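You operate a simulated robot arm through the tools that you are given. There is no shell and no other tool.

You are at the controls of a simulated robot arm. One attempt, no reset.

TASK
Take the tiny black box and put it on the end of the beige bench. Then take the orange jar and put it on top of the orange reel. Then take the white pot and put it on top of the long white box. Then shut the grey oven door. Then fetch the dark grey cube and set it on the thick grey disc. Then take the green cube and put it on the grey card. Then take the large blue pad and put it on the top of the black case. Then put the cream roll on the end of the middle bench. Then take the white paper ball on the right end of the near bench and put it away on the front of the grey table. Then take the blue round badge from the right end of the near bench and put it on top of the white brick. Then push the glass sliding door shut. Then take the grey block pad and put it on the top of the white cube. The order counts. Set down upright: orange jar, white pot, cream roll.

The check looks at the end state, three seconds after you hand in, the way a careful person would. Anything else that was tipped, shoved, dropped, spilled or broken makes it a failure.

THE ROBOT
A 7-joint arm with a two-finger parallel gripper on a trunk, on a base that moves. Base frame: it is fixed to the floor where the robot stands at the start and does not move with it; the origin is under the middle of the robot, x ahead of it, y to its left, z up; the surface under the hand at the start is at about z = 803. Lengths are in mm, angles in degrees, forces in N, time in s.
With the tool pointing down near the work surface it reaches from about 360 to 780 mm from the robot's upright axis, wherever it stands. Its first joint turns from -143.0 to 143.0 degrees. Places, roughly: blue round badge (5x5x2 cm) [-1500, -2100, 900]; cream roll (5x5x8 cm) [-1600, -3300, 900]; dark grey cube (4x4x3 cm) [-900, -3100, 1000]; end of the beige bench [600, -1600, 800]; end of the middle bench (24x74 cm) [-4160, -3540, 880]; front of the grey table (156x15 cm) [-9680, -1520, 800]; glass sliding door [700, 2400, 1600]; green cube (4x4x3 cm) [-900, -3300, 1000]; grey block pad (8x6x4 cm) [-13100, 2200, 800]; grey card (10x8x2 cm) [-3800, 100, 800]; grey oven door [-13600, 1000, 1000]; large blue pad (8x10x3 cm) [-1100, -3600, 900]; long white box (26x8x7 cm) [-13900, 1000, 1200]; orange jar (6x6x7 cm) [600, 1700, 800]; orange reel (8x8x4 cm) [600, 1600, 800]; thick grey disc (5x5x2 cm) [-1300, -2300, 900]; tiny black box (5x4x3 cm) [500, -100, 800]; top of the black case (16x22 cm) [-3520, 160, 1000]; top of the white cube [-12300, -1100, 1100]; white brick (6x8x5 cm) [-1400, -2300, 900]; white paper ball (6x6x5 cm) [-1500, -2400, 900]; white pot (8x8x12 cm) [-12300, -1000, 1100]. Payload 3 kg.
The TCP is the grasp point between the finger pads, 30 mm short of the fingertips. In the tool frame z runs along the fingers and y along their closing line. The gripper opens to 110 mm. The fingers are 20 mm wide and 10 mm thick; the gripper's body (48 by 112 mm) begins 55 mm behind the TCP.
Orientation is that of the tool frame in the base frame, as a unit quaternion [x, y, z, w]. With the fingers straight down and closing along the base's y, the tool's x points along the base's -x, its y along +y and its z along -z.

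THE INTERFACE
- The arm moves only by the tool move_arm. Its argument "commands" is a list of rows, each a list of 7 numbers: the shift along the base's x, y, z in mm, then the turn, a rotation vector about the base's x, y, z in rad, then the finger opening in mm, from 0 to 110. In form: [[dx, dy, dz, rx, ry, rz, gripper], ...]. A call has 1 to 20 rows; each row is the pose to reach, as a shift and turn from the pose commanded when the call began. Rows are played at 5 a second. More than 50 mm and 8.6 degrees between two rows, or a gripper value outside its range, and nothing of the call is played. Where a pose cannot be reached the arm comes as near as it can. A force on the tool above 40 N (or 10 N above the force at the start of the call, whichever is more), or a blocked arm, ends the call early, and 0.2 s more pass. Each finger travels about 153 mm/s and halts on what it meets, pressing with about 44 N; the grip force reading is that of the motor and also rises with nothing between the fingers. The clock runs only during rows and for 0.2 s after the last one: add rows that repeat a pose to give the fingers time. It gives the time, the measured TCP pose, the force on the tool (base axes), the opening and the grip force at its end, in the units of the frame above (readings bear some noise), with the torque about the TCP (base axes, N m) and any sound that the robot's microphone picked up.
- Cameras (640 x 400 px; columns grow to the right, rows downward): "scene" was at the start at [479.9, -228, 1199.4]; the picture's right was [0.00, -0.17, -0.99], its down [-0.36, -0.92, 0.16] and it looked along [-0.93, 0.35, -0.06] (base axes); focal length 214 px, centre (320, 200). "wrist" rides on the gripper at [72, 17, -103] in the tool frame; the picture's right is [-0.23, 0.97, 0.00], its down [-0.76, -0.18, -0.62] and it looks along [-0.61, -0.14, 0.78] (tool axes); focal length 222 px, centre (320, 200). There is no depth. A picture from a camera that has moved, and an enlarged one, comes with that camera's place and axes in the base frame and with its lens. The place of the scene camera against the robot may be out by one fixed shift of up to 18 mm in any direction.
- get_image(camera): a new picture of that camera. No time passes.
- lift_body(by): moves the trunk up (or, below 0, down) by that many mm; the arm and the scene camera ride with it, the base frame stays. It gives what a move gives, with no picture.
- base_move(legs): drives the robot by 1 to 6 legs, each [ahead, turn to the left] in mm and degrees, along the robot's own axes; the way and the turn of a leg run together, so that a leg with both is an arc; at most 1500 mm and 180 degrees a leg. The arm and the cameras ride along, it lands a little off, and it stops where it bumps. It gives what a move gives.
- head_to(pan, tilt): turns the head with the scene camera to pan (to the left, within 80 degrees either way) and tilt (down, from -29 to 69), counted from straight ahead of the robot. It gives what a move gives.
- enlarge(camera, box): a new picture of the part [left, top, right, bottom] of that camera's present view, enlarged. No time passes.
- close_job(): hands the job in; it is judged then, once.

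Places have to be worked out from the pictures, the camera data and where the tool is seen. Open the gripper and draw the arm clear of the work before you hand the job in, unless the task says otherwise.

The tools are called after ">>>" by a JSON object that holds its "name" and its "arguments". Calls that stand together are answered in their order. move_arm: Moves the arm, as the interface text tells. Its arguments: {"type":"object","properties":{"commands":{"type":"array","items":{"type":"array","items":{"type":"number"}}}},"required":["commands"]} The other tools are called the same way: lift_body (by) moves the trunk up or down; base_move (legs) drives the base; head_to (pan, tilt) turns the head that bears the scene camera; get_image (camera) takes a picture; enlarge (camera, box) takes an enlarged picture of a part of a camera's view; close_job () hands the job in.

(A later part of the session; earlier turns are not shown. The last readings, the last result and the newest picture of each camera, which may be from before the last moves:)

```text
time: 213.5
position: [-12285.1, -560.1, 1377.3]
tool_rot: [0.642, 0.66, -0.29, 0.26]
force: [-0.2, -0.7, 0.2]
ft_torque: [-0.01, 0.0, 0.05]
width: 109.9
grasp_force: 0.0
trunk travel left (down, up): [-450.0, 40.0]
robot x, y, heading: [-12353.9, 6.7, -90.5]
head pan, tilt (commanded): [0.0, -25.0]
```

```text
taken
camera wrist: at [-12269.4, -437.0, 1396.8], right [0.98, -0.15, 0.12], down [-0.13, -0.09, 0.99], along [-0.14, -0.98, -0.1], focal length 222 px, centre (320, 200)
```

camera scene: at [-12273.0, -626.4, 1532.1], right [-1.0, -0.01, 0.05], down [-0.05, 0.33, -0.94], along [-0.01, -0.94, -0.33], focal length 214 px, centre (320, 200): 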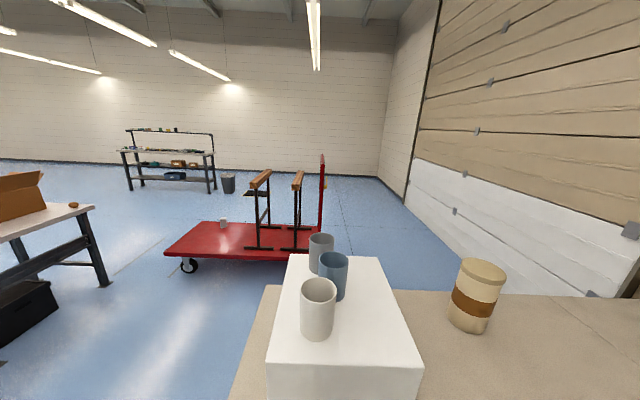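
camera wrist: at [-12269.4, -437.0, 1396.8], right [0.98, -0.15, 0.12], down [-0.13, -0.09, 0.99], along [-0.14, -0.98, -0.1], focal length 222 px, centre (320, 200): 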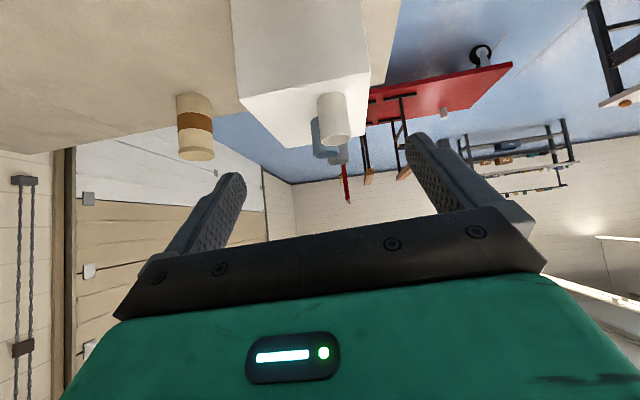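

The pots are open mugs; I zoom both cameras on the white pot to triangulate it well.

>>> {"name": "enlarge", "arguments": {"camera": "scene", "box": [260, 220, 420, 400]}}

>>> {"name": "enlarge", "arguments": {"camera": "wrist", "box": [220, 0, 420, 170]}}

```text
2.22 times, centred on (340, 310) of scene
camera zoom: at [-12273.0, -626.4, 1532.1], right [-1.0, -0.01, 0.05], down [-0.05, 0.33, -0.94], along [-0.01, -0.94, -0.33], focal length 477 px, centre (276, -44)
```

zoom: 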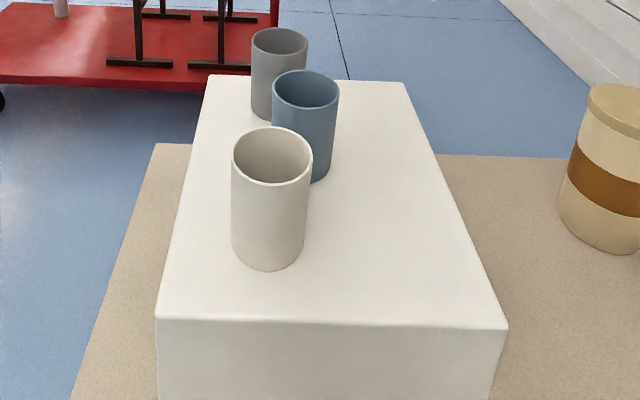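

```text
2.35 times, centred on (320, 85) of wrist
camera zoom: at [-12269.4, -437.0, 1396.8], right [0.98, -0.15, 0.12], down [-0.13, -0.09, 0.99], along [-0.14, -0.98, -0.1], focal length 523 px, centre (320, 471)
```

zoom: 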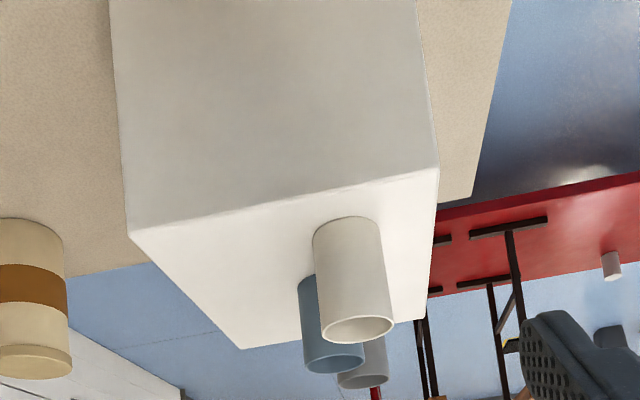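

Camera cross-check shows the scene camera's reported place is off by about (+4.8,-6.2,+10.7) mm in base axes. Corrected: white pot rim centre ≈[-12289,-986,1191], base ≈1075. I drive 270 mm forward, level the roll, and move to a pre-grasp point along the 45° approach.

>>> {"name": "base_move", "arguments": {"legs": [[270, 0]]}}

>>> {"name": "get_image", "arguments": {"camera": "scene"}}

>>> {"name": "get_image", "arguments": {"camera": "wrist"}}

```text
time: 215.4
position: [-12287.3, -833.2, 1377.1]
tool_rot: [0.641, 0.661, -0.289, 0.261]
force: [-0.1, 0.0, 0.2]
ft_torque: [0.0, 0.02, -0.02]
width: 110.2
grasp_force: 0.2
trunk travel left (down, up): [-450.0, 40.0]
robot x, y, heading: [-12354.6, -270.3, -90.4]
head pan, tilt (commanded): [0.0, -25.0]
```

```text
taken
camera scene: at [-12274.0, -899.8, 1532.7], right [-1.0, -0.01, 0.05], down [-0.05, 0.33, -0.94], along [-0.01, -0.94, -0.33], focal length 214 px, centre (320, 200)
```

scene: 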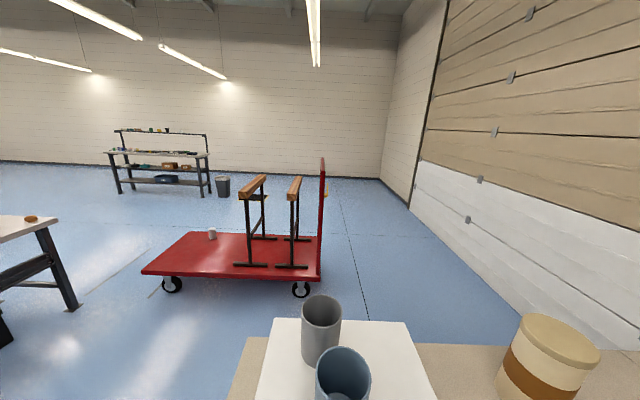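

```text
taken
camera wrist: at [-12270.6, -710.4, 1397.4], right [0.98, -0.15, 0.12], down [-0.13, -0.09, 0.99], along [-0.14, -0.98, -0.1], focal length 222 px, centre (320, 200)
```

wrist: 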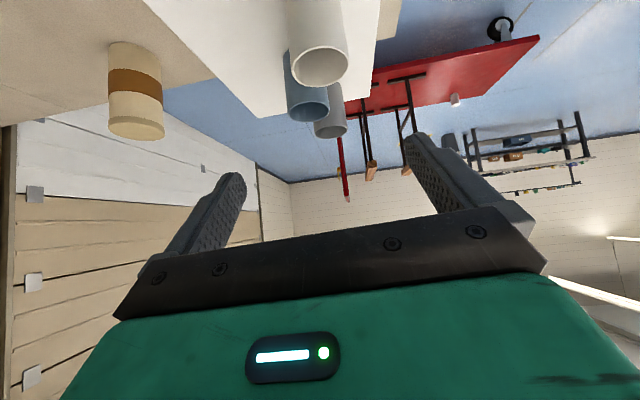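

The wrist view confirms the rim at ≈[-12289,-984.5,1191]. I move to the pre-grasp point above-behind it and look.

>>> {"name": "move_arm", "arguments": {"commands": [[-1, -16, -32, 0, -0.02, 0, 110], [-1, -32, -64, 0, -0.049, 0, 110], [-2, -48, -97, 0, -0.049, 0, 110], [-2, -63, -129, 0, -0.049, 0, 110], [-2, -63, -129, 0, -0.049, 0, 110]]}}

>>> {"name": "head_to", "arguments": {"pan": 0, "tilt": 15}}

>>> {"name": "get_image", "arguments": {"camera": "scene"}}

>>> {"name": "get_image", "arguments": {"camera": "wrist"}}

```text
time: 216.7
position: [-12288.8, -896.2, 1251.9]
tool_rot: [0.649, 0.653, -0.274, 0.277]
force: [0.0, -0.6, -0.1]
ft_torque: [0.0, 0.03, 0.01]
width: 109.8
grasp_force: 0.1
trunk travel left (down, up): [-450.0, 40.0]
robot x, y, heading: [-12358.8, -268.4, -90.4]
head pan, tilt (commanded): [0.0, -25.0]
```

```text
time: 217.7
position: [-12287.5, -896.4, 1250.6]
tool_rot: [0.649, 0.654, -0.274, 0.276]
force: [-0.1, -0.9, -0.3]
ft_torque: [-0.01, -0.02, 0.02]
width: 110.3
grasp_force: 0.0
trunk travel left (down, up): [-450.0, 40.0]
robot x, y, heading: [-12354.0, -267.2, -90.3]
head pan, tilt (commanded): [0.0, 15.0]
```

```text
taken
camera scene: at [-12283.6, -937.1, 1348.2], right [-1.0, -0.01, 0.0], down [-0.01, 0.86, -0.51], along [0.0, -0.51, -0.86], focal length 214 px, centre (320, 200)
```

scene: 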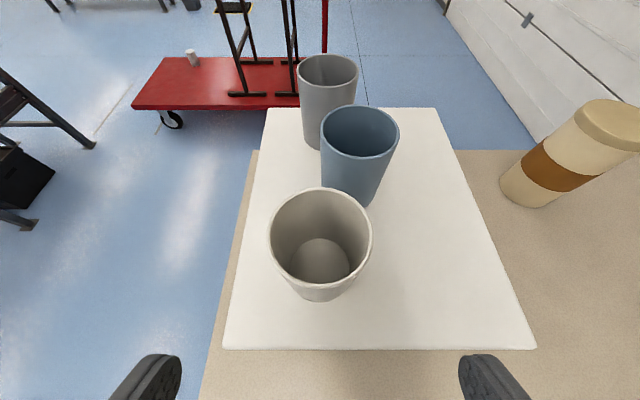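

```text
taken
camera wrist: at [-12273.8, -773.3, 1271.9], right [0.98, -0.15, 0.16], down [-0.18, -0.09, 0.98], along [-0.13, -0.98, -0.11], focal length 222 px, centre (320, 200)
```

wrist: 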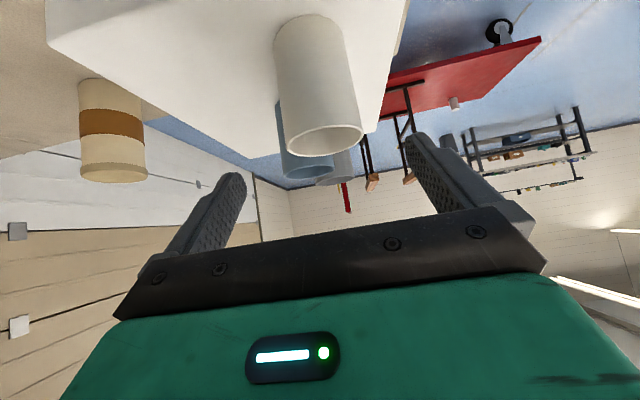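

The pot is centred between the fingers. I advance along the tool axis to straddle it.

>>> {"name": "move_arm", "arguments": {"commands": [[0, -22, -22, 0, 0, 0, 110], [0, -44, -44, 0, 0, 0, 110], [0, -66, -66, 0, 0, 0, 110], [0, -86, -87, 0, 0, 0, 110], [0, -86, -87, 0, 0, 0, 110]]}}

>>> {"name": "get_image", "arguments": {"camera": "scene"}}

>>> {"name": "get_image", "arguments": {"camera": "wrist"}}

```text
time: 218.9
position: [-12287.1, -980.4, 1162.3]
tool_rot: [0.649, 0.655, -0.273, 0.275]
force: [0.1, 0.6, -0.5]
ft_torque: [0.04, 0.0, 0.01]
width: 110.1
grasp_force: 0.1
trunk travel left (down, up): [-450.0, 40.0]
robot x, y, heading: [-12356.6, -268.1, -90.6]
head pan, tilt (commanded): [0.0, 15.0]
```

```text
taken
camera scene: at [-12281.4, -1022.6, 1259.7], right [-1.0, -0.01, 0.0], down [-0.01, 0.86, -0.51], along [0.0, -0.51, -0.86], focal length 214 px, centre (320, 200)
```

scene: 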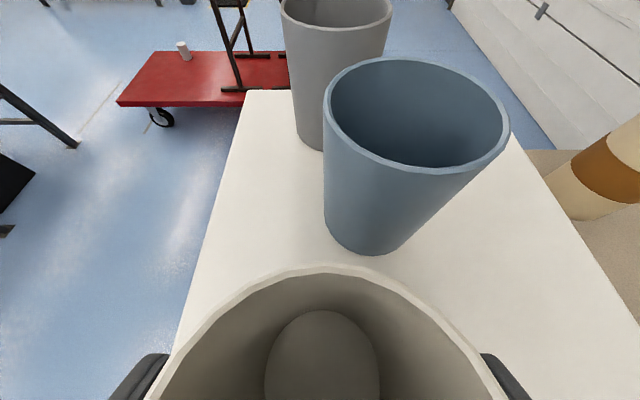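

```text
taken
camera wrist: at [-12271.6, -858.8, 1183.5], right [0.98, -0.15, 0.16], down [-0.18, -0.09, 0.98], along [-0.13, -0.98, -0.11], focal length 222 px, centre (320, 200)
```

wrist: 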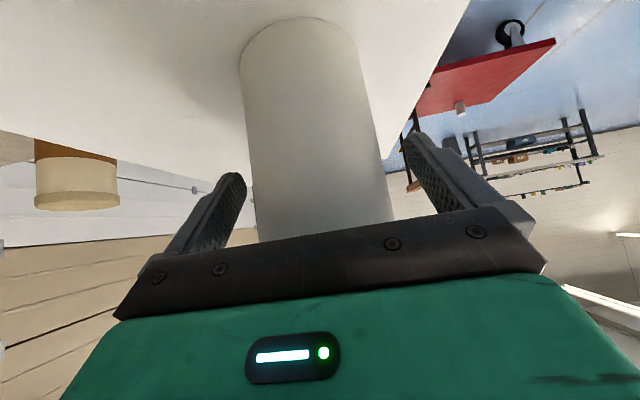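

Fingers straddle the pot cleanly. I close on it.

>>> {"name": "move_arm", "arguments": {"commands": [[0, 0, 0, 0, 0, 0, 95], [0, 0, 0, 0, 0, 0, 82], [0, 0, 0, 0, 0, 0, 70], [0, 0, 0, 0, 0, 0, 60], [0, 0, 0, 0, 0, 0, 60], [0, 0, 0, 0, 0, 0, 60]]}}

>>> {"name": "get_image", "arguments": {"camera": "scene"}}

>>> {"name": "get_image", "arguments": {"camera": "wrist"}}

```text
time: 220.3
position: [-12286.1, -981.7, 1162.7]
tool_rot: [0.648, 0.654, -0.274, 0.277]
force: [-0.2, -0.6, 0.8]
ft_torque: [-0.05, -0.03, -0.03]
width: 76.3
grasp_force: 44.5
trunk travel left (down, up): [-450.0, 40.0]
robot x, y, heading: [-12357.4, -267.2, -90.3]
head pan, tilt (commanded): [0.0, 15.0]
```

```text
taken
camera scene: at [-12281.5, -1022.2, 1260.1], right [-1.0, -0.01, 0.0], down [-0.01, 0.86, -0.51], along [0.0, -0.51, -0.86], focal length 214 px, centre (320, 200)
```

scene: 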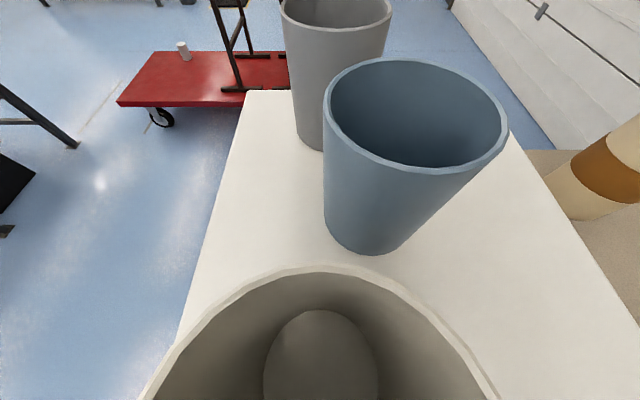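

```text
taken
camera wrist: at [-12271.7, -858.5, 1183.9], right [0.98, -0.15, 0.16], down [-0.18, -0.09, 0.98], along [-0.13, -0.98, -0.11], focal length 222 px, centre (320, 200)
```

wrist: 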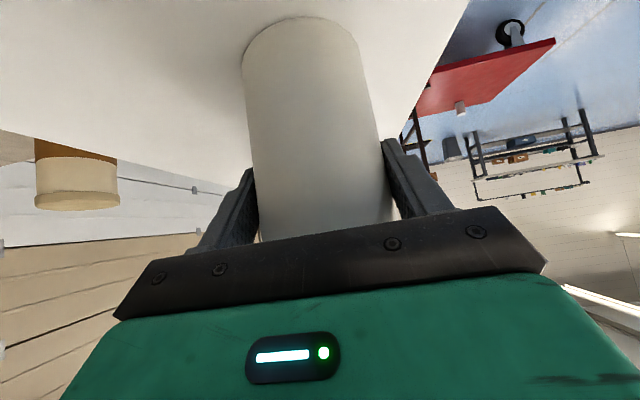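

Gripped at 76 mm. I lift straight up and check that the pot hangs upright.

>>> {"name": "move_arm", "arguments": {"commands": [[0, 0, 10, 0, 0, 0, 60], [0, 0, 30, 0, 0, 0, 60], [0, 0, 60, 0, 0, 0, 60], [0, 0, 100, 0, 0, 0, 60], [0, 20, 145, 0, 0, 0, 60], [0, 60, 170, 0, 0, 0, 60], [0, 100, 190, 0, 0, 0, 60], [0, 140, 205, 0, 0, 0, 60]]}}

>>> {"name": "get_image", "arguments": {"camera": "wrist"}}

>>> {"name": "get_image", "arguments": {"camera": "scene"}}

```text
time: 222.1
position: [-12289.3, -842.5, 1368.3]
tool_rot: [0.649, 0.654, -0.274, 0.276]
force: [0.7, 0.7, -1.0]
ft_torque: [0.03, -0.03, -0.01]
width: 76.4
grasp_force: 44.3
trunk travel left (down, up): [-450.0, 40.0]
robot x, y, heading: [-12352.7, -268.3, -90.3]
head pan, tilt (commanded): [0.0, 15.0]
```

```text
taken
camera wrist: at [-12273.6, -718.9, 1387.6], right [0.98, -0.15, 0.16], down [-0.18, -0.09, 0.98], along [-0.13, -0.98, -0.11], focal length 222 px, centre (320, 200)
```

wrist: 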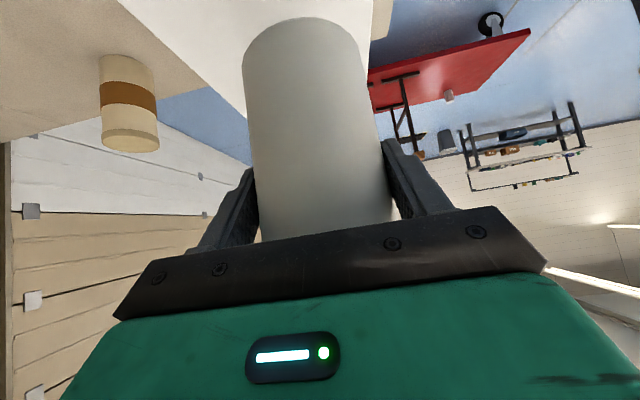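

```text
taken
camera scene: at [-12283.3, -882.7, 1463.7], right [-1.0, -0.01, 0.0], down [-0.01, 0.86, -0.51], along [0.0, -0.51, -0.86], focal length 214 px, centre (320, 200)
```

scene: 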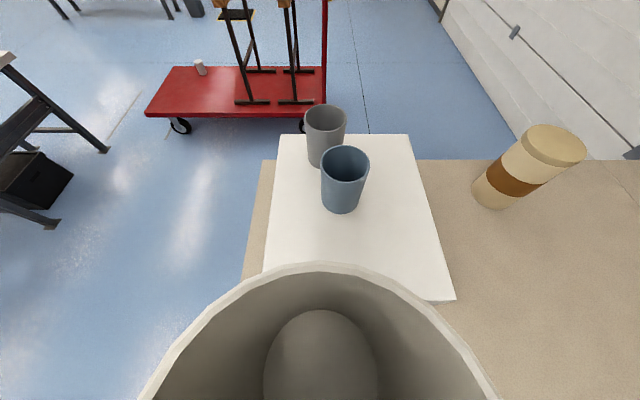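

The pot hangs upright and unchanged in the grip. I back away from the cube, turn right to face +y, drive up level with the oven, and turn left to face it.

>>> {"name": "base_move", "arguments": {"legs": [[-270, 0], [0, -90], [0, -90], [1090, 0], [0, 90]]}}

>>> {"name": "head_to", "arguments": {"pan": 0, "tilt": -25}}

>>> {"name": "get_image", "arguments": {"camera": "scene"}}

>>> {"name": "get_image", "arguments": {"camera": "wrist"}}

```text
time: 230.3
position: [-12761.9, 413.5, 1367.1]
tool_rot: [0.831, -0.399, -0.351, -0.166]
force: [0.3, 0.1, -1.2]
ft_torque: [-0.05, 0.03, 0.07]
width: 76.3
grasp_force: 44.2
trunk travel left (down, up): [-450.0, 40.0]
robot x, y, heading: [-12415.0, -45.1, 126.3]
head pan, tilt (commanded): [0.0, 15.0]
stopped in leg 3: the robot was blocked; the commanded pose is now the measured one
```

```text
time: 231.4
position: [-12763.6, 414.1, 1368.1]
tool_rot: [0.83, -0.4, -0.351, -0.168]
force: [0.3, -0.2, -0.6]
ft_torque: [0.02, 0.01, -0.03]
width: 76.1
grasp_force: 44.3
trunk travel left (down, up): [-450.0, 40.0]
robot x, y, heading: [-12410.8, -43.5, 126.1]
head pan, tilt (commanded): [0.0, -25.0]
```

```text
taken
camera scene: at [-12794.4, 453.3, 1522.7], right [0.78, 0.63, 0.0], down [0.2, -0.26, -0.94], along [-0.59, 0.74, -0.33], focal length 214 px, centre (320, 200)
```

scene: 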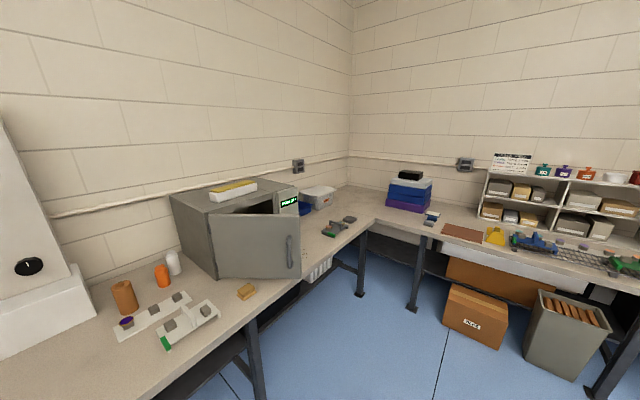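

```text
taken
camera wrist: at [-12698.6, 304.4, 1388.3], right [-0.86, -0.48, 0.17], down [0.09, 0.18, 0.98], along [-0.5, 0.86, -0.11], focal length 222 px, centre (320, 200)
```

wrist: 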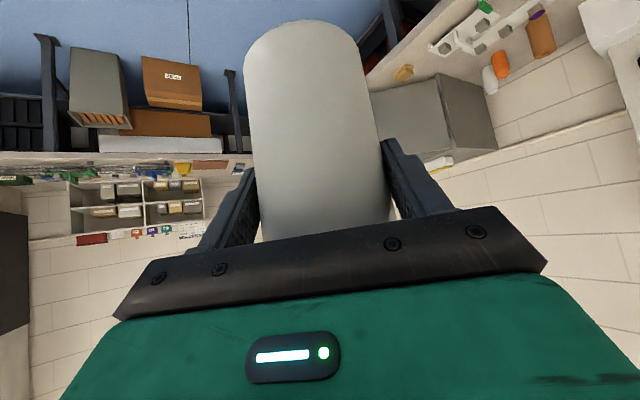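

The second consecutive right turn stopped early again (no contact visible, pot safe). From here I turn slightly, drive to in front of the oven and turn left to face it.

>>> {"name": "base_move", "arguments": {"legs": [[0, -21], [1130, 0], [0, 75]]}}

>>> {"name": "get_image", "arguments": {"camera": "scene"}}

>>> {"name": "get_image", "arguments": {"camera": "wrist"}}

```text
time: 241.6
position: [-13287.9, 1031.2, 1367.2]
tool_rot: [0.921, 0.017, -0.389, 0.008]
force: [0.6, -0.3, -0.6]
ft_torque: [-0.02, 0.01, -0.02]
width: 76.6
grasp_force: 43.7
trunk travel left (down, up): [-450.0, 40.0]
robot x, y, heading: [-12707.5, 1080.1, 179.3]
head pan, tilt (commanded): [0.0, -25.0]
```

```text
taken
camera scene: at [-13342.9, 1022.3, 1522.7], right [-0.04, 1.0, 0.0], down [0.33, 0.01, -0.94], along [-0.94, -0.04, -0.33], focal length 214 px, centre (320, 200)
```

scene: 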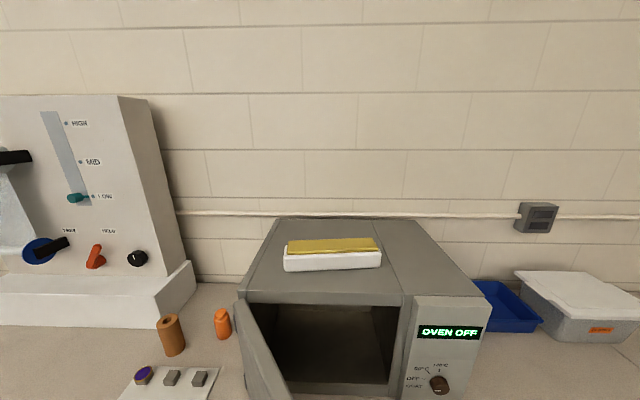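

```text
taken
camera wrist: at [-13164.1, 1017.9, 1388.2], right [-0.12, -0.98, 0.17], down [-0.09, 0.18, 0.98], along [-0.99, 0.1, -0.11], focal length 222 px, centre (320, 200)
```

wrist: 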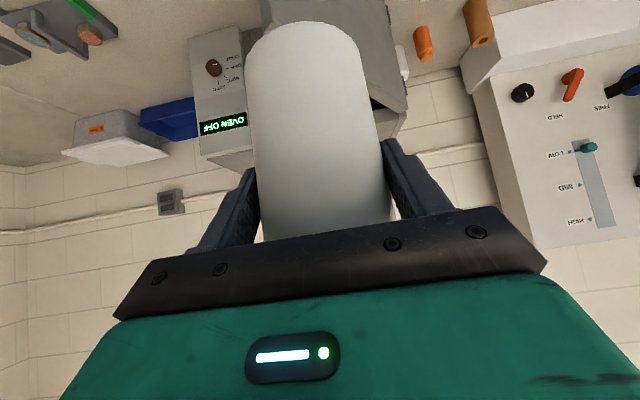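

Now facing the oven squarely. I zoom in on the white box on top to measure it.

>>> {"name": "enlarge", "arguments": {"camera": "scene", "box": [230, 200, 490, 362]}}

>>> {"name": "enlarge", "arguments": {"camera": "wrist", "box": [180, 0, 480, 190]}}

```text
2.46 times, centred on (360, 281) of scene
camera zoom: at [-13342.9, 1022.3, 1522.7], right [-0.04, 1.0, 0.0], down [0.33, 0.01, -0.94], along [-0.94, -0.04, -0.33], focal length 528 px, centre (222, 1)
```

zoom: 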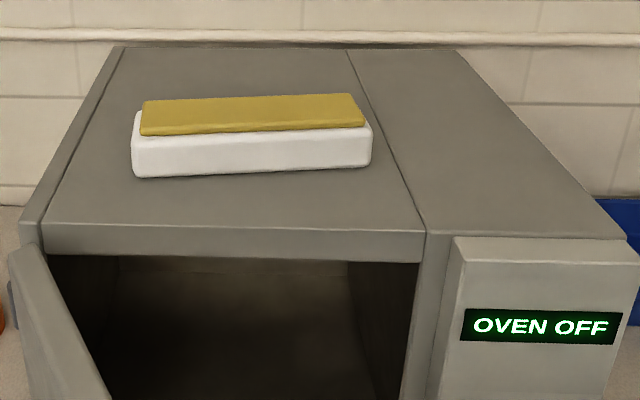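

```text
2.11 times, centred on (330, 95) of wrist
camera zoom: at [-13164.1, 1017.9, 1388.2], right [-0.12, -0.98, 0.17], down [-0.09, 0.18, 0.98], along [-0.99, 0.1, -0.11], focal length 468 px, centre (299, 421)
```

zoom: 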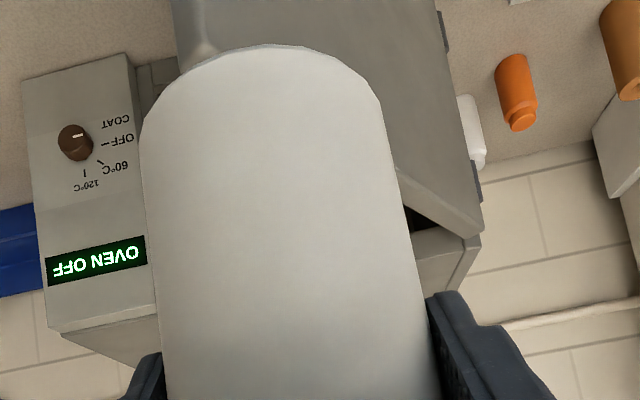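

The box (with a yellow top plate) is centred near [-13865,1037], oven top z≈1142–1150, box top ≈1200. I drive forward 345 mm for reach, with the pot's base at z≈1280, well above everything.

>>> {"name": "base_move", "arguments": {"legs": [[345, 0]]}}

>>> {"name": "head_to", "arguments": {"pan": 0, "tilt": -5}}

>>> {"name": "get_image", "arguments": {"camera": "scene"}}

```text
time: 243.8
position: [-13633.6, 1038.3, 1367.2]
tool_rot: [0.921, 0.016, -0.389, 0.008]
force: [0.1, 0.4, -0.2]
ft_torque: [0.02, -0.02, -0.03]
width: 76.7
grasp_force: 44.1
trunk travel left (down, up): [-450.0, 40.0]
robot x, y, heading: [-13054.7, 1088.5, 179.1]
head pan, tilt (commanded): [0.0, -25.0]
```

```text
time: 244.6
position: [-13633.3, 1037.3, 1369.2]
tool_rot: [0.922, 0.016, -0.388, 0.008]
force: [-0.4, 0.3, -0.1]
ft_torque: [-0.01, 0.0, 0.0]
width: 76.5
grasp_force: 44.3
trunk travel left (down, up): [-450.0, 40.0]
robot x, y, heading: [-13053.5, 1084.8, 179.2]
head pan, tilt (commanded): [0.0, -5.0]
```

```text
taken
camera scene: at [-13680.2, 1029.2, 1492.2], right [-0.04, 1.0, 0.0], down [0.63, 0.02, -0.77], along [-0.77, -0.03, -0.63], focal length 214 px, centre (320, 200)
```

scene: 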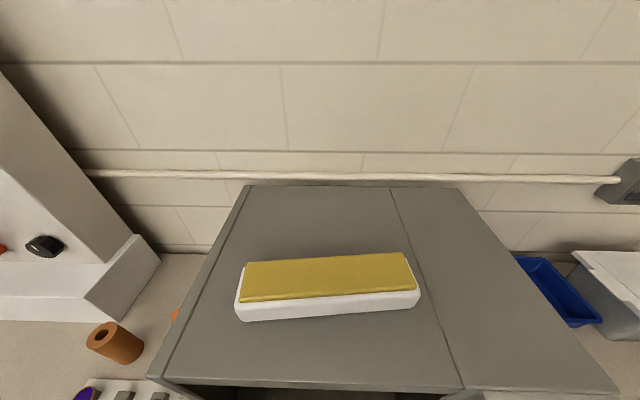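

Refined box centre ≈[-13858,1039], top z≈1200. I move the pot over it at the present height, then check before lowering.

>>> {"name": "move_arm", "arguments": {"commands": [[-45, 0, 0, 0, 0, 0, 60], [-90, 1, 0, 0, 0, 0, 60], [-135, 2, 0, 0, 0, 0, 60], [-180, 2, 0, 0, 0, 0, 60], [-221, 2, 0, 0, 0, 0, 60], [-221, 2, 0, 0, 0, 0, 60]]}}

>>> {"name": "head_to", "arguments": {"pan": 0, "tilt": 30}}

>>> {"name": "get_image", "arguments": {"camera": "scene"}}

>>> {"name": "get_image", "arguments": {"camera": "wrist"}}

```text
time: 246.0
position: [-13854.0, 1039.6, 1367.6]
tool_rot: [0.921, 0.016, -0.388, 0.007]
force: [-0.2, 0.5, -1.0]
ft_torque: [0.0, -0.02, -0.02]
width: 76.5
grasp_force: 43.7
trunk travel left (down, up): [-450.0, 40.0]
robot x, y, heading: [-13053.2, 1085.4, 178.9]
head pan, tilt (commanded): [0.0, -5.0]
```

```text
time: 247.0
position: [-13852.9, 1039.9, 1366.7]
tool_rot: [0.921, 0.016, -0.388, 0.008]
force: [-0.6, -0.3, -0.9]
ft_torque: [0.01, -0.01, 0.04]
width: 76.5
grasp_force: 44.0
trunk travel left (down, up): [-450.0, 40.0]
robot x, y, heading: [-13050.4, 1081.4, 179.0]
head pan, tilt (commanded): [0.0, 30.0]
```

```text
taken
camera scene: at [-13863.2, 1032.7, 1448.9], right [-0.04, 1.0, 0.0], down [0.96, 0.03, -0.27], along [-0.27, -0.01, -0.96], focal length 214 px, centre (320, 200)
```

scene: 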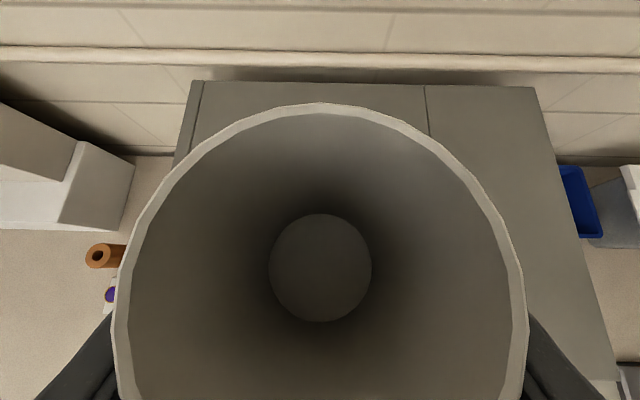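

```text
taken
camera wrist: at [-13729.1, 1026.2, 1388.2], right [-0.12, -0.98, 0.17], down [-0.09, 0.18, 0.98], along [-0.99, 0.11, -0.11], focal length 222 px, centre (320, 200)
```

wrist: 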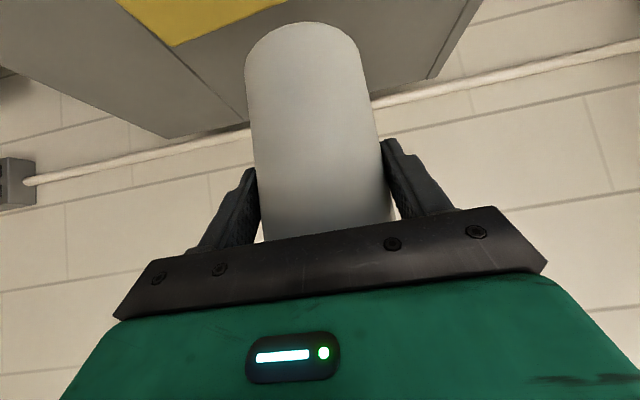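

The wrist view agrees (box top's back edge ≈-13893 at centre). I lower to about 10 mm above the expected contact height.

>>> {"name": "move_arm", "arguments": {"commands": [[-1.5, 0, -20, 0, 0, 0, 60], [-1.5, 0, -40, 0, 0, 0, 60], [-1.5, 0, -58, 0, 0, 0, 60], [-1.5, 0, -65, 0, 0, 0, 60], [-1.5, 0, -65, 0, 0, 0, 60]]}}

>>> {"name": "get_image", "arguments": {"camera": "wrist"}}

>>> {"name": "head_to", "arguments": {"pan": 60, "tilt": 20}}

>>> {"name": "get_image", "arguments": {"camera": "scene"}}

```text
time: 248.2
position: [-13854.6, 1039.4, 1302.7]
tool_rot: [0.921, 0.016, -0.389, 0.008]
force: [-0.6, 0.3, 0.0]
ft_torque: [-0.01, -0.01, 0.0]
width: 76.6
grasp_force: 44.0
trunk travel left (down, up): [-450.0, 40.0]
robot x, y, heading: [-13051.7, 1088.6, 179.0]
head pan, tilt (commanded): [0.0, 30.0]
```

```text
taken
camera wrist: at [-13731.0, 1025.2, 1324.1], right [-0.12, -0.98, 0.17], down [-0.09, 0.18, 0.98], along [-0.99, 0.11, -0.11], focal length 222 px, centre (320, 200)
```

wrist: 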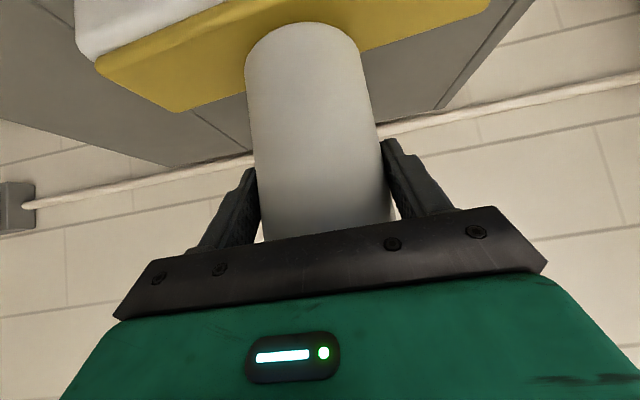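

```text
time: 249.5
position: [-13855.3, 1038.9, 1302.6]
tool_rot: [0.921, 0.016, -0.388, 0.008]
force: [0.8, -0.7, -1.5]
ft_torque: [0.01, 0.04, -0.02]
width: 76.1
grasp_force: 43.4
trunk travel left (down, up): [-450.0, 40.0]
robot x, y, heading: [-13055.5, 1085.0, 179.1]
head pan, tilt (commanded): [60.0, 20.0]
```

```text
taken
camera scene: at [-13841.8, 952.1, 1427.1], right [-0.64, 0.48, -0.61], down [0.77, 0.32, -0.55], along [-0.07, -0.82, -0.57], focal length 214 px, centre (320, 200)
```

scene: 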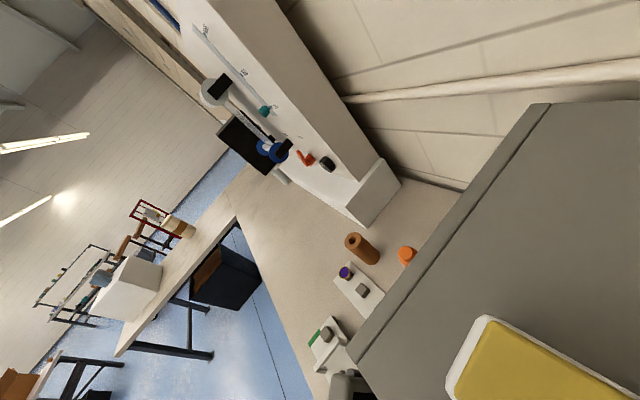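

I zoom on the wrist view to check the pot's attitude in the grip and its position over the box.

>>> {"name": "enlarge", "arguments": {"camera": "wrist", "box": [70, 0, 500, 260]}}

>>> {"name": "head_to", "arguments": {"pan": 0, "tilt": -25}}

>>> {"name": "get_image", "arguments": {"camera": "scene"}}

```text
1.49 times, centred on (285, 130) of wrist
camera zoom: at [-13730.8, 1025.2, 1324.2], right [-0.12, -0.98, 0.17], down [-0.09, 0.18, 0.98], along [-0.99, 0.11, -0.11], focal length 331 px, centre (372, 304)
```

zoom: 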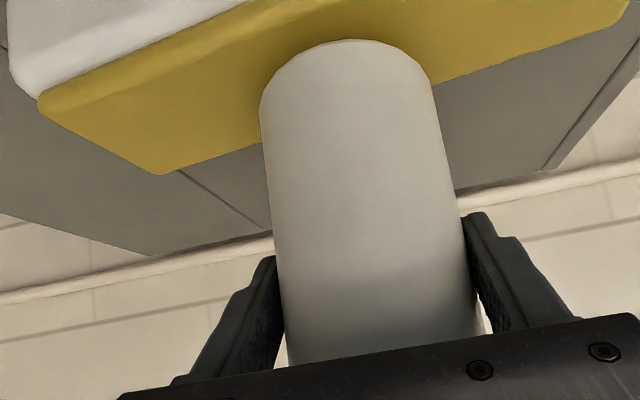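

```text
time: 250.8
position: [-13854.7, 1038.3, 1303.2]
tool_rot: [0.921, 0.016, -0.389, 0.008]
force: [-1.0, 1.0, -1.1]
ft_torque: [0.01, -0.02, 0.0]
width: 76.2
grasp_force: 43.6
trunk travel left (down, up): [-450.0, 40.0]
robot x, y, heading: [-13050.9, 1084.1, 179.1]
head pan, tilt (commanded): [0.0, -25.0]
```

```text
taken
camera scene: at [-13909.6, 1030.3, 1458.5], right [-0.04, 1.0, 0.0], down [0.33, 0.01, -0.94], along [-0.94, -0.04, -0.33], focal length 214 px, centre (320, 200)
```

scene: 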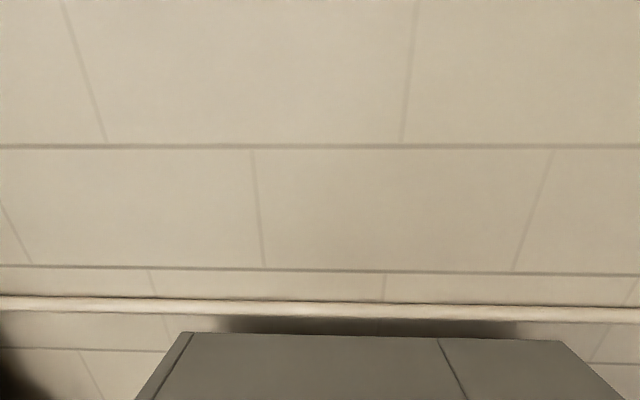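

Recomputed: the pot's base is ~76 mm below the TCP (now z≈1227) and its axis is at x≈-13862, right over the box centre. I lower 18 mm, then creep down.

>>> {"name": "move_arm", "arguments": {"commands": [[0, 0, -6, 0, 0, 0, 60], [0, 0, -12, 0, 0, 0, 60], [0, 0, -18, 0, 0, 0, 60], [0, 0, -18, 0, 0, 0, 60]]}}

>>> {"name": "enlarge", "arguments": {"camera": "wrist", "box": [70, 0, 500, 260]}}

```text
time: 251.8
position: [-13857.2, 1038.7, 1294.1]
tool_rot: [0.918, 0.016, -0.396, 0.009]
force: [-3.3, 0.4, 11.9]
ft_torque: [0.07, -0.01, 0.0]
width: 76.5
grasp_force: 44.2
trunk travel left (down, up): [-450.0, 40.0]
robot x, y, heading: [-13052.9, 1086.9, 178.9]
head pan, tilt (commanded): [0.0, -25.0]
stopped in row 4: the force on the tool passed its limit at 41 N (the readings are from after the stop); the commanded pose is now the measured one
```

```text
1.49 times, centred on (285, 130) of wrist
camera zoom: at [-13732.5, 1025.3, 1312.2], right [-0.12, -0.98, 0.17], down [-0.08, 0.18, 0.98], along [-0.99, 0.1, -0.1], focal length 331 px, centre (372, 304)
```

zoom: 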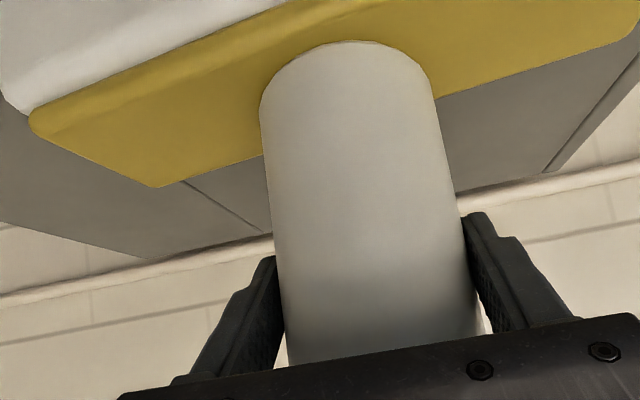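

Contact came at TCP z≈1294. The view shows the pot sits ~20 mm too far back on the plate, and maybe tilted a little. I raise 12 mm and check the pot's attitude with the same head angle as at pick-up.

>>> {"name": "move_arm", "arguments": {"commands": [[0, 0, 4, 0, 0, 0, 60], [2, 0, 12, 0, -0.0164, 0, 60], [2, 0, 12, 0, -0.0164, 0, 60]]}}

>>> {"name": "head_to", "arguments": {"pan": 0, "tilt": 15}}

>>> {"name": "get_image", "arguments": {"camera": "scene"}}

>>> {"name": "get_image", "arguments": {"camera": "wrist"}}

```text
time: 252.6
position: [-13854.5, 1038.3, 1304.0]
tool_rot: [0.922, 0.017, -0.386, 0.009]
force: [1.1, -0.5, -1.0]
ft_torque: [0.02, -0.02, 0.02]
width: 76.5
grasp_force: 44.7
trunk travel left (down, up): [-450.0, 40.0]
robot x, y, heading: [-13059.7, 1087.0, 179.3]
head pan, tilt (commanded): [0.0, -25.0]
```

```text
time: 253.7
position: [-13855.1, 1038.4, 1303.0]
tool_rot: [0.922, 0.016, -0.387, 0.009]
force: [-0.7, 0.7, 0.1]
ft_torque: [-0.02, -0.04, -0.03]
width: 76.4
grasp_force: 44.1
trunk travel left (down, up): [-450.0, 40.0]
robot x, y, heading: [-13052.6, 1085.4, 179.1]
head pan, tilt (commanded): [0.0, 15.0]
```

```text
taken
camera scene: at [-13884.2, 1031.2, 1399.8], right [-0.04, 1.0, 0.0], down [0.86, 0.03, -0.51], along [-0.51, -0.02, -0.86], focal length 214 px, centre (320, 200)
```

scene: 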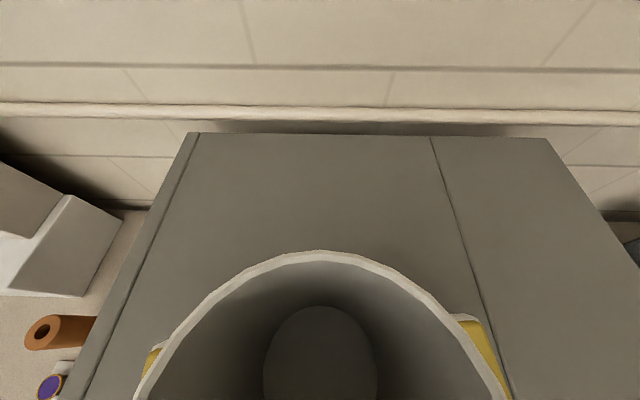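

```text
taken
camera wrist: at [-13730.8, 1025.3, 1324.6], right [-0.12, -0.98, 0.17], down [-0.1, 0.18, 0.98], along [-0.99, 0.1, -0.12], focal length 222 px, centre (320, 200)
```

wrist: 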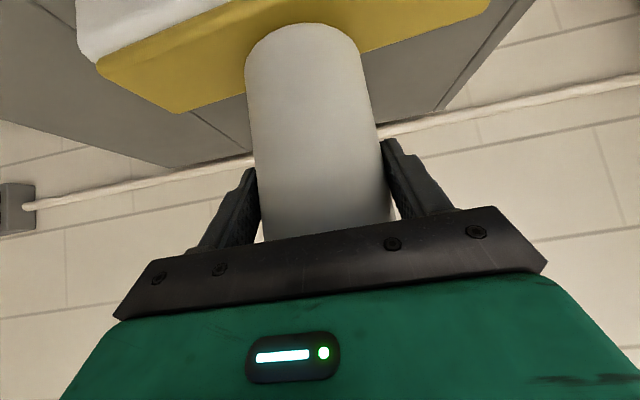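

The pot is upright but everything indicates the plate top is higher (z≈1218) and its centre nearer (x≈-13845). I shift +18 mm in x and check the wrist view again.

>>> {"name": "move_arm", "arguments": {"commands": [[9, 0, 2, 0, 0, 0, 60], [18, 0, 2, 0, 0, 0, 60], [18, 0, 2, 0, 0, 0, 60]]}}

>>> {"name": "enlarge", "arguments": {"camera": "wrist", "box": [70, 0, 500, 260]}}

>>> {"name": "get_image", "arguments": {"camera": "scene"}}

```text
time: 254.5
position: [-13837.8, 1039.5, 1304.4]
tool_rot: [0.922, 0.016, -0.386, 0.009]
force: [0.7, 0.4, -0.7]
ft_torque: [0.0, 0.02, 0.01]
width: 76.3
grasp_force: 44.0
trunk travel left (down, up): [-450.0, 40.0]
robot x, y, heading: [-13057.1, 1088.1, 178.9]
head pan, tilt (commanded): [0.0, 15.0]
```

```text
1.49 times, centred on (285, 130) of wrist
camera zoom: at [-13713.4, 1026.0, 1326.3], right [-0.12, -0.98, 0.17], down [-0.1, 0.18, 0.98], along [-0.99, 0.1, -0.12], focal length 331 px, centre (372, 304)
```

zoom: 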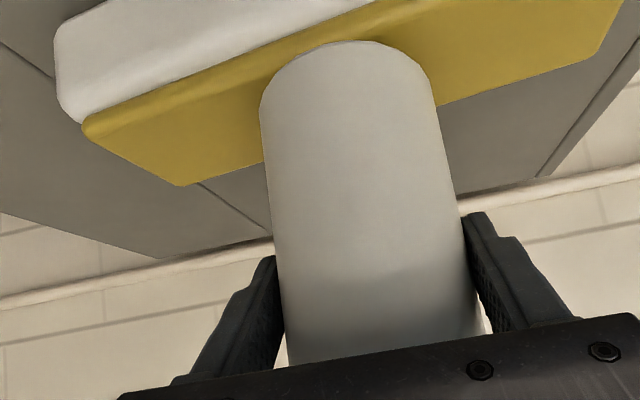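

```text
taken
camera scene: at [-13866.8, 1031.8, 1401.4], right [-0.04, 1.0, 0.0], down [0.86, 0.03, -0.51], along [-0.51, -0.02, -0.86], focal length 214 px, centre (320, 200)
```

scene: 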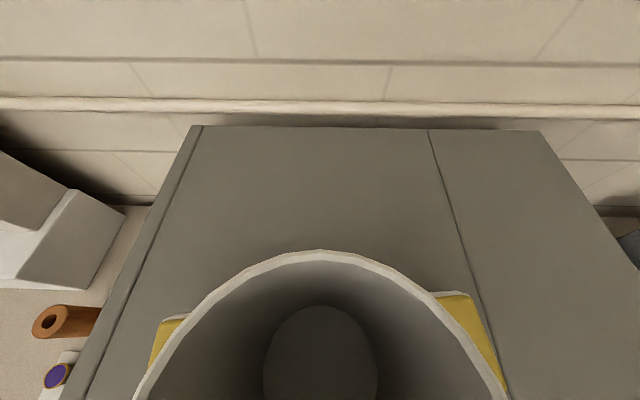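

Now the pot's near edge lines up with the plate's front edge, i.e. within ~5 mm of centred. I shift 3 mm more and lower in small steps.

>>> {"name": "move_arm", "arguments": {"commands": [[3, 0, -2, 0, 0, 0, 60], [3, 0, -4, 0, 0, 0, 60], [3, 0, -5, 0, 0, 0, 60], [3, 0, -5, 0, 0, 0, 60]]}}

```text
time: 255.5
position: [-13833.3, 1038.5, 1300.1]
tool_rot: [0.922, 0.016, -0.387, 0.009]
force: [-1.1, -0.4, -1.1]
ft_torque: [-0.03, 0.01, 0.0]
width: 76.2
grasp_force: 44.3
trunk travel left (down, up): [-450.0, 40.0]
robot x, y, heading: [-13051.6, 1083.5, 179.3]
head pan, tilt (commanded): [0.0, 15.0]
```

>>> {"name": "move_arm", "arguments": {"commands": [[0, 0, -1, 0, 0, 0, 60], [0, 0, -2, 0, 0, 0, 60], [0, 0, -2, 0, 0, 0, 60]]}}

```text
time: 256.3
position: [-13833.7, 1038.6, 1298.4]
tool_rot: [0.922, 0.016, -0.387, 0.009]
force: [0.0, -0.3, -0.7]
ft_torque: [0.04, -0.02, 0.01]
width: 76.4
grasp_force: 43.4
trunk travel left (down, up): [-450.0, 40.0]
robot x, y, heading: [-13053.7, 1087.0, 179.3]
head pan, tilt (commanded): [0.0, 15.0]
```

Still free; continuing in 1 mm steps.

>>> {"name": "move_arm", "arguments": {"commands": [[0, 0, -1, 0, 0, 0, 60], [0, 0, -2, 0, 0, 0, 60], [0, 0, -2, 0, 0, 0, 60]]}}

```text
time: 257.1
position: [-13834.3, 1039.1, 1295.9]
tool_rot: [0.922, 0.016, -0.386, 0.009]
force: [1.2, 0.0, 0.0]
ft_torque: [-0.01, 0.02, -0.01]
width: 76.3
grasp_force: 43.4
trunk travel left (down, up): [-450.0, 40.0]
robot x, y, heading: [-13056.0, 1084.3, 178.8]
head pan, tilt (commanded): [0.0, 15.0]
```

>>> {"name": "move_arm", "arguments": {"commands": [[0, 0, -1, 0, 0, 0, 60], [0, 0, -2, 0, 0, 0, 60], [0, 0, -2, 0, 0, 0, 60]]}}

```text
time: 257.9
position: [-13833.4, 1038.0, 1294.0]
tool_rot: [0.922, 0.016, -0.387, 0.008]
force: [-0.5, 0.4, -0.9]
ft_torque: [-0.01, 0.0, 0.0]
width: 76.4
grasp_force: 44.3
trunk travel left (down, up): [-450.0, 40.0]
robot x, y, heading: [-13050.7, 1081.9, 179.2]
head pan, tilt (commanded): [0.0, 15.0]
```

No contact yet; continuing.

>>> {"name": "move_arm", "arguments": {"commands": [[0, 0, -1, 0, 0, 0, 60], [0, 0, -2, 0, 0, 0, 60], [0, 0, -2, 0, 0, 0, 60]]}}

>>> {"name": "enlarge", "arguments": {"camera": "wrist", "box": [70, 0, 500, 260]}}

```text
time: 258.7
position: [-13833.9, 1039.0, 1294.2]
tool_rot: [0.922, 0.017, -0.388, 0.009]
force: [-0.7, -0.9, 7.6]
ft_torque: [-0.01, 0.39, 0.02]
width: 76.3
grasp_force: 44.3
trunk travel left (down, up): [-450.0, 40.0]
robot x, y, heading: [-13056.7, 1084.7, 179.2]
head pan, tilt (commanded): [0.0, 15.0]
```

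```text
1.49 times, centred on (285, 130) of wrist
camera zoom: at [-13709.6, 1025.2, 1314.6], right [-0.12, -0.98, 0.17], down [-0.09, 0.18, 0.98], along [-0.99, 0.1, -0.11], focal length 331 px, centre (372, 304)
```

zoom: 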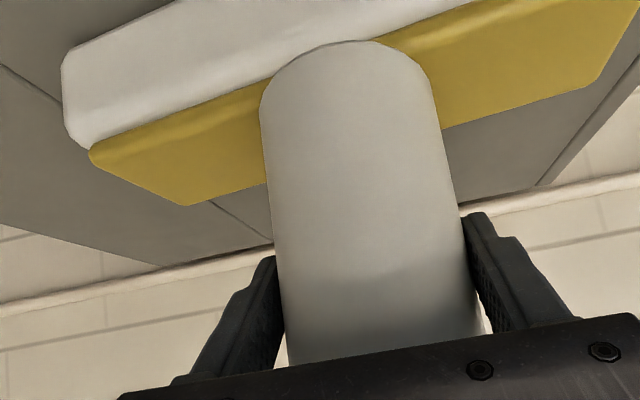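

Contact (7.6 N) with the pot within ~2 mm of the plate's centre. I open the fingers.

>>> {"name": "move_arm", "arguments": {"commands": [[0, 0, 0, 0, 0, 0, 78], [0, 0, 0, 0, 0, 0, 84], [0, 0, 0, 0, 0, 0, 95], [0, 0, 0, 0, 0, 0, 108], [0, 0, 0, 0, 0, 0, 108]]}}

>>> {"name": "get_image", "arguments": {"camera": "wrist"}}

>>> {"name": "get_image", "arguments": {"camera": "scene"}}

```text
time: 259.9
position: [-13834.3, 1037.7, 1292.4]
tool_rot: [0.922, 0.016, -0.387, 0.009]
force: [-0.9, -0.7, -0.6]
ft_torque: [0.02, -0.02, -0.04]
width: 108.1
grasp_force: 0.2
trunk travel left (down, up): [-450.0, 40.0]
robot x, y, heading: [-13053.7, 1083.5, 179.4]
head pan, tilt (commanded): [0.0, 15.0]
```

```text
taken
camera wrist: at [-13710.0, 1025.3, 1313.5], right [-0.12, -0.98, 0.17], down [-0.1, 0.18, 0.98], along [-0.99, 0.1, -0.12], focal length 222 px, centre (320, 200)
```

wrist: 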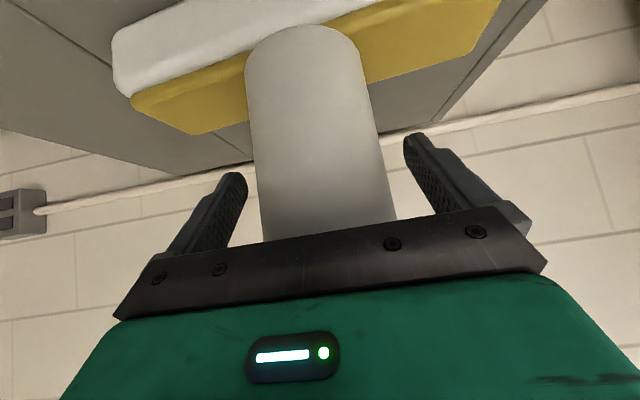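

```text
taken
camera scene: at [-13863.3, 1031.2, 1388.7], right [-0.04, 1.0, 0.0], down [0.86, 0.03, -0.51], along [-0.51, -0.02, -0.86], focal length 214 px, centre (320, 200)
```

scene: 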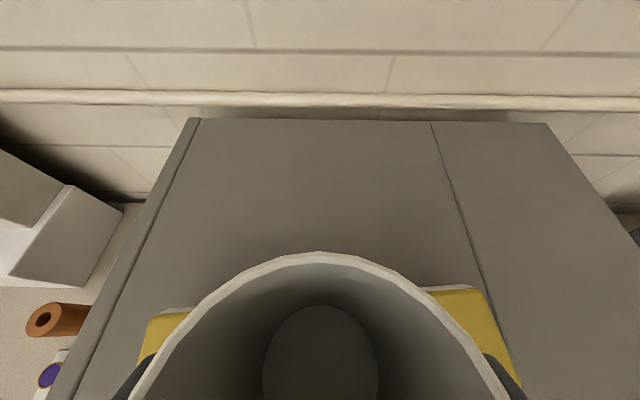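

The pot stands freely. I retreat along the tool axis, then back and up, and look.

>>> {"name": "move_arm", "arguments": {"commands": [[11, 0.4, 10.5, 0, 0, 0, 108], [25, 1, 24.5, 0, 0, 0, 110], [43, 1.7, 42, 0, 0, 0, 110], [64, 2.6, 63, 0, 0, 0, 110], [93, 3.8, 91, 0, 0, 0, 110], [130, 4, 110, 0, 0, 0, 110], [175, 4, 120, 0, 0, 0, 110], [220, 4, 120, 0, 0, 0, 110]]}}

>>> {"name": "head_to", "arguments": {"pan": 0, "tilt": -5}}

>>> {"name": "get_image", "arguments": {"camera": "scene"}}

>>> {"name": "get_image", "arguments": {"camera": "wrist"}}

```text
time: 261.7
position: [-13611.5, 1045.5, 1412.4]
tool_rot: [0.922, 0.015, -0.387, 0.008]
force: [-0.2, 0.3, 0.5]
ft_torque: [0.02, 0.0, 0.02]
width: 109.9
grasp_force: 0.1
trunk travel left (down, up): [-450.0, 40.0]
robot x, y, heading: [-13052.9, 1087.0, 179.3]
head pan, tilt (commanded): [0.0, 15.0]
```

```text
time: 262.5
position: [-13613.0, 1045.2, 1410.8]
tool_rot: [0.922, 0.016, -0.387, 0.009]
force: [0.5, -0.8, -0.2]
ft_torque: [-0.02, -0.04, 0.01]
width: 110.1
grasp_force: 0.1
trunk travel left (down, up): [-450.0, 40.0]
robot x, y, heading: [-13052.7, 1086.5, 179.0]
head pan, tilt (commanded): [0.0, -5.0]
```

```text
taken
camera scene: at [-13660.2, 1036.9, 1535.4], right [-0.04, 1.0, 0.0], down [0.64, 0.02, -0.77], along [-0.77, -0.03, -0.64], focal length 214 px, centre (320, 200)
```

scene: 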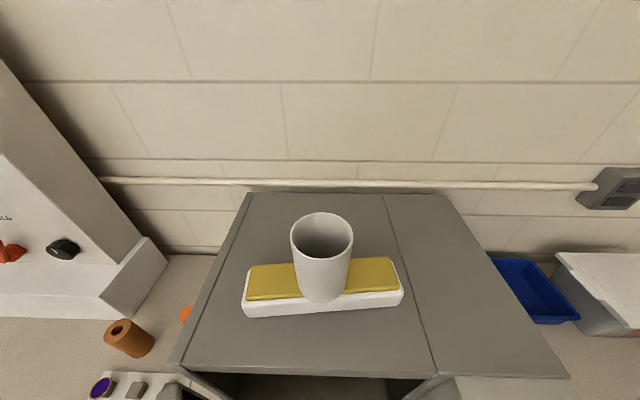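

```text
taken
camera wrist: at [-13488.7, 1031.6, 1433.3], right [-0.12, -0.98, 0.17], down [-0.1, 0.18, 0.98], along [-0.99, 0.1, -0.12], focal length 222 px, centre (320, 200)
```

wrist: 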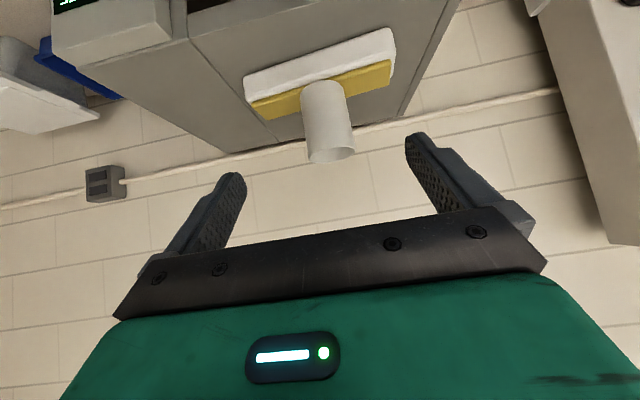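

Pot stands upright on the long white box. A quick zoom to confirm, and to study the oven door for the next step.

>>> {"name": "enlarge", "arguments": {"camera": "scene", "box": [220, 190, 420, 330]}}

>>> {"name": "head_to", "arguments": {"pan": 0, "tilt": 30}}

>>> {"name": "get_image", "arguments": {"camera": "scene"}}

```text
2.86 times, centred on (320, 260) of scene
camera zoom: at [-13660.2, 1036.9, 1535.4], right [-0.04, 1.0, 0.0], down [0.64, 0.02, -0.77], along [-0.77, -0.03, -0.64], focal length 613 px, centre (320, 29)
```

zoom: 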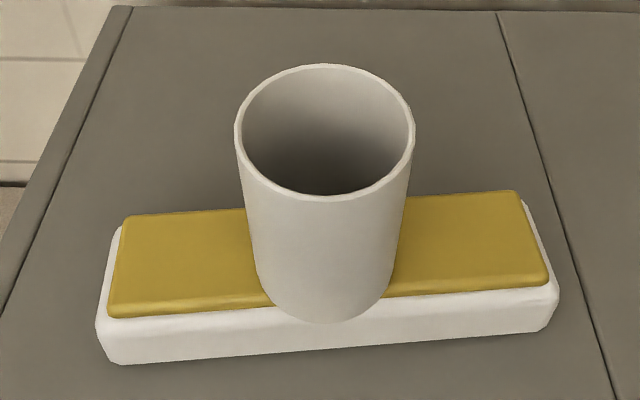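

```text
time: 263.5
position: [-13611.7, 1045.1, 1411.9]
tool_rot: [0.922, 0.016, -0.387, 0.008]
force: [0.0, -0.2, -0.9]
ft_torque: [0.01, 0.02, 0.0]
width: 110.1
grasp_force: 0.1
trunk travel left (down, up): [-450.0, 40.0]
robot x, y, heading: [-13055.2, 1085.2, 179.1]
head pan, tilt (commanded): [0.0, 30.0]
```

```text
taken
camera scene: at [-13623.1, 1038.1, 1493.4], right [-0.04, 1.0, 0.0], down [0.96, 0.03, -0.27], along [-0.27, -0.01, -0.96], focal length 214 px, centre (320, 200)
```

scene: 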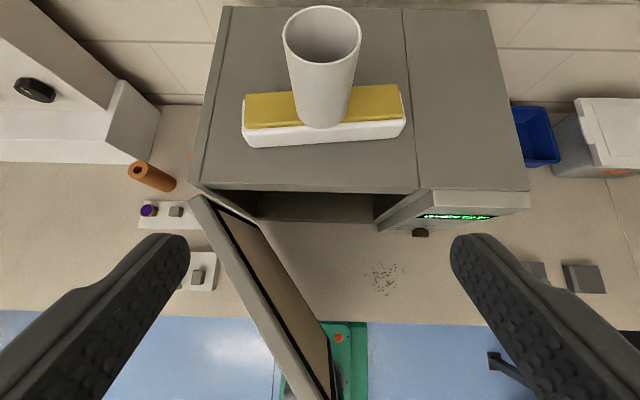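

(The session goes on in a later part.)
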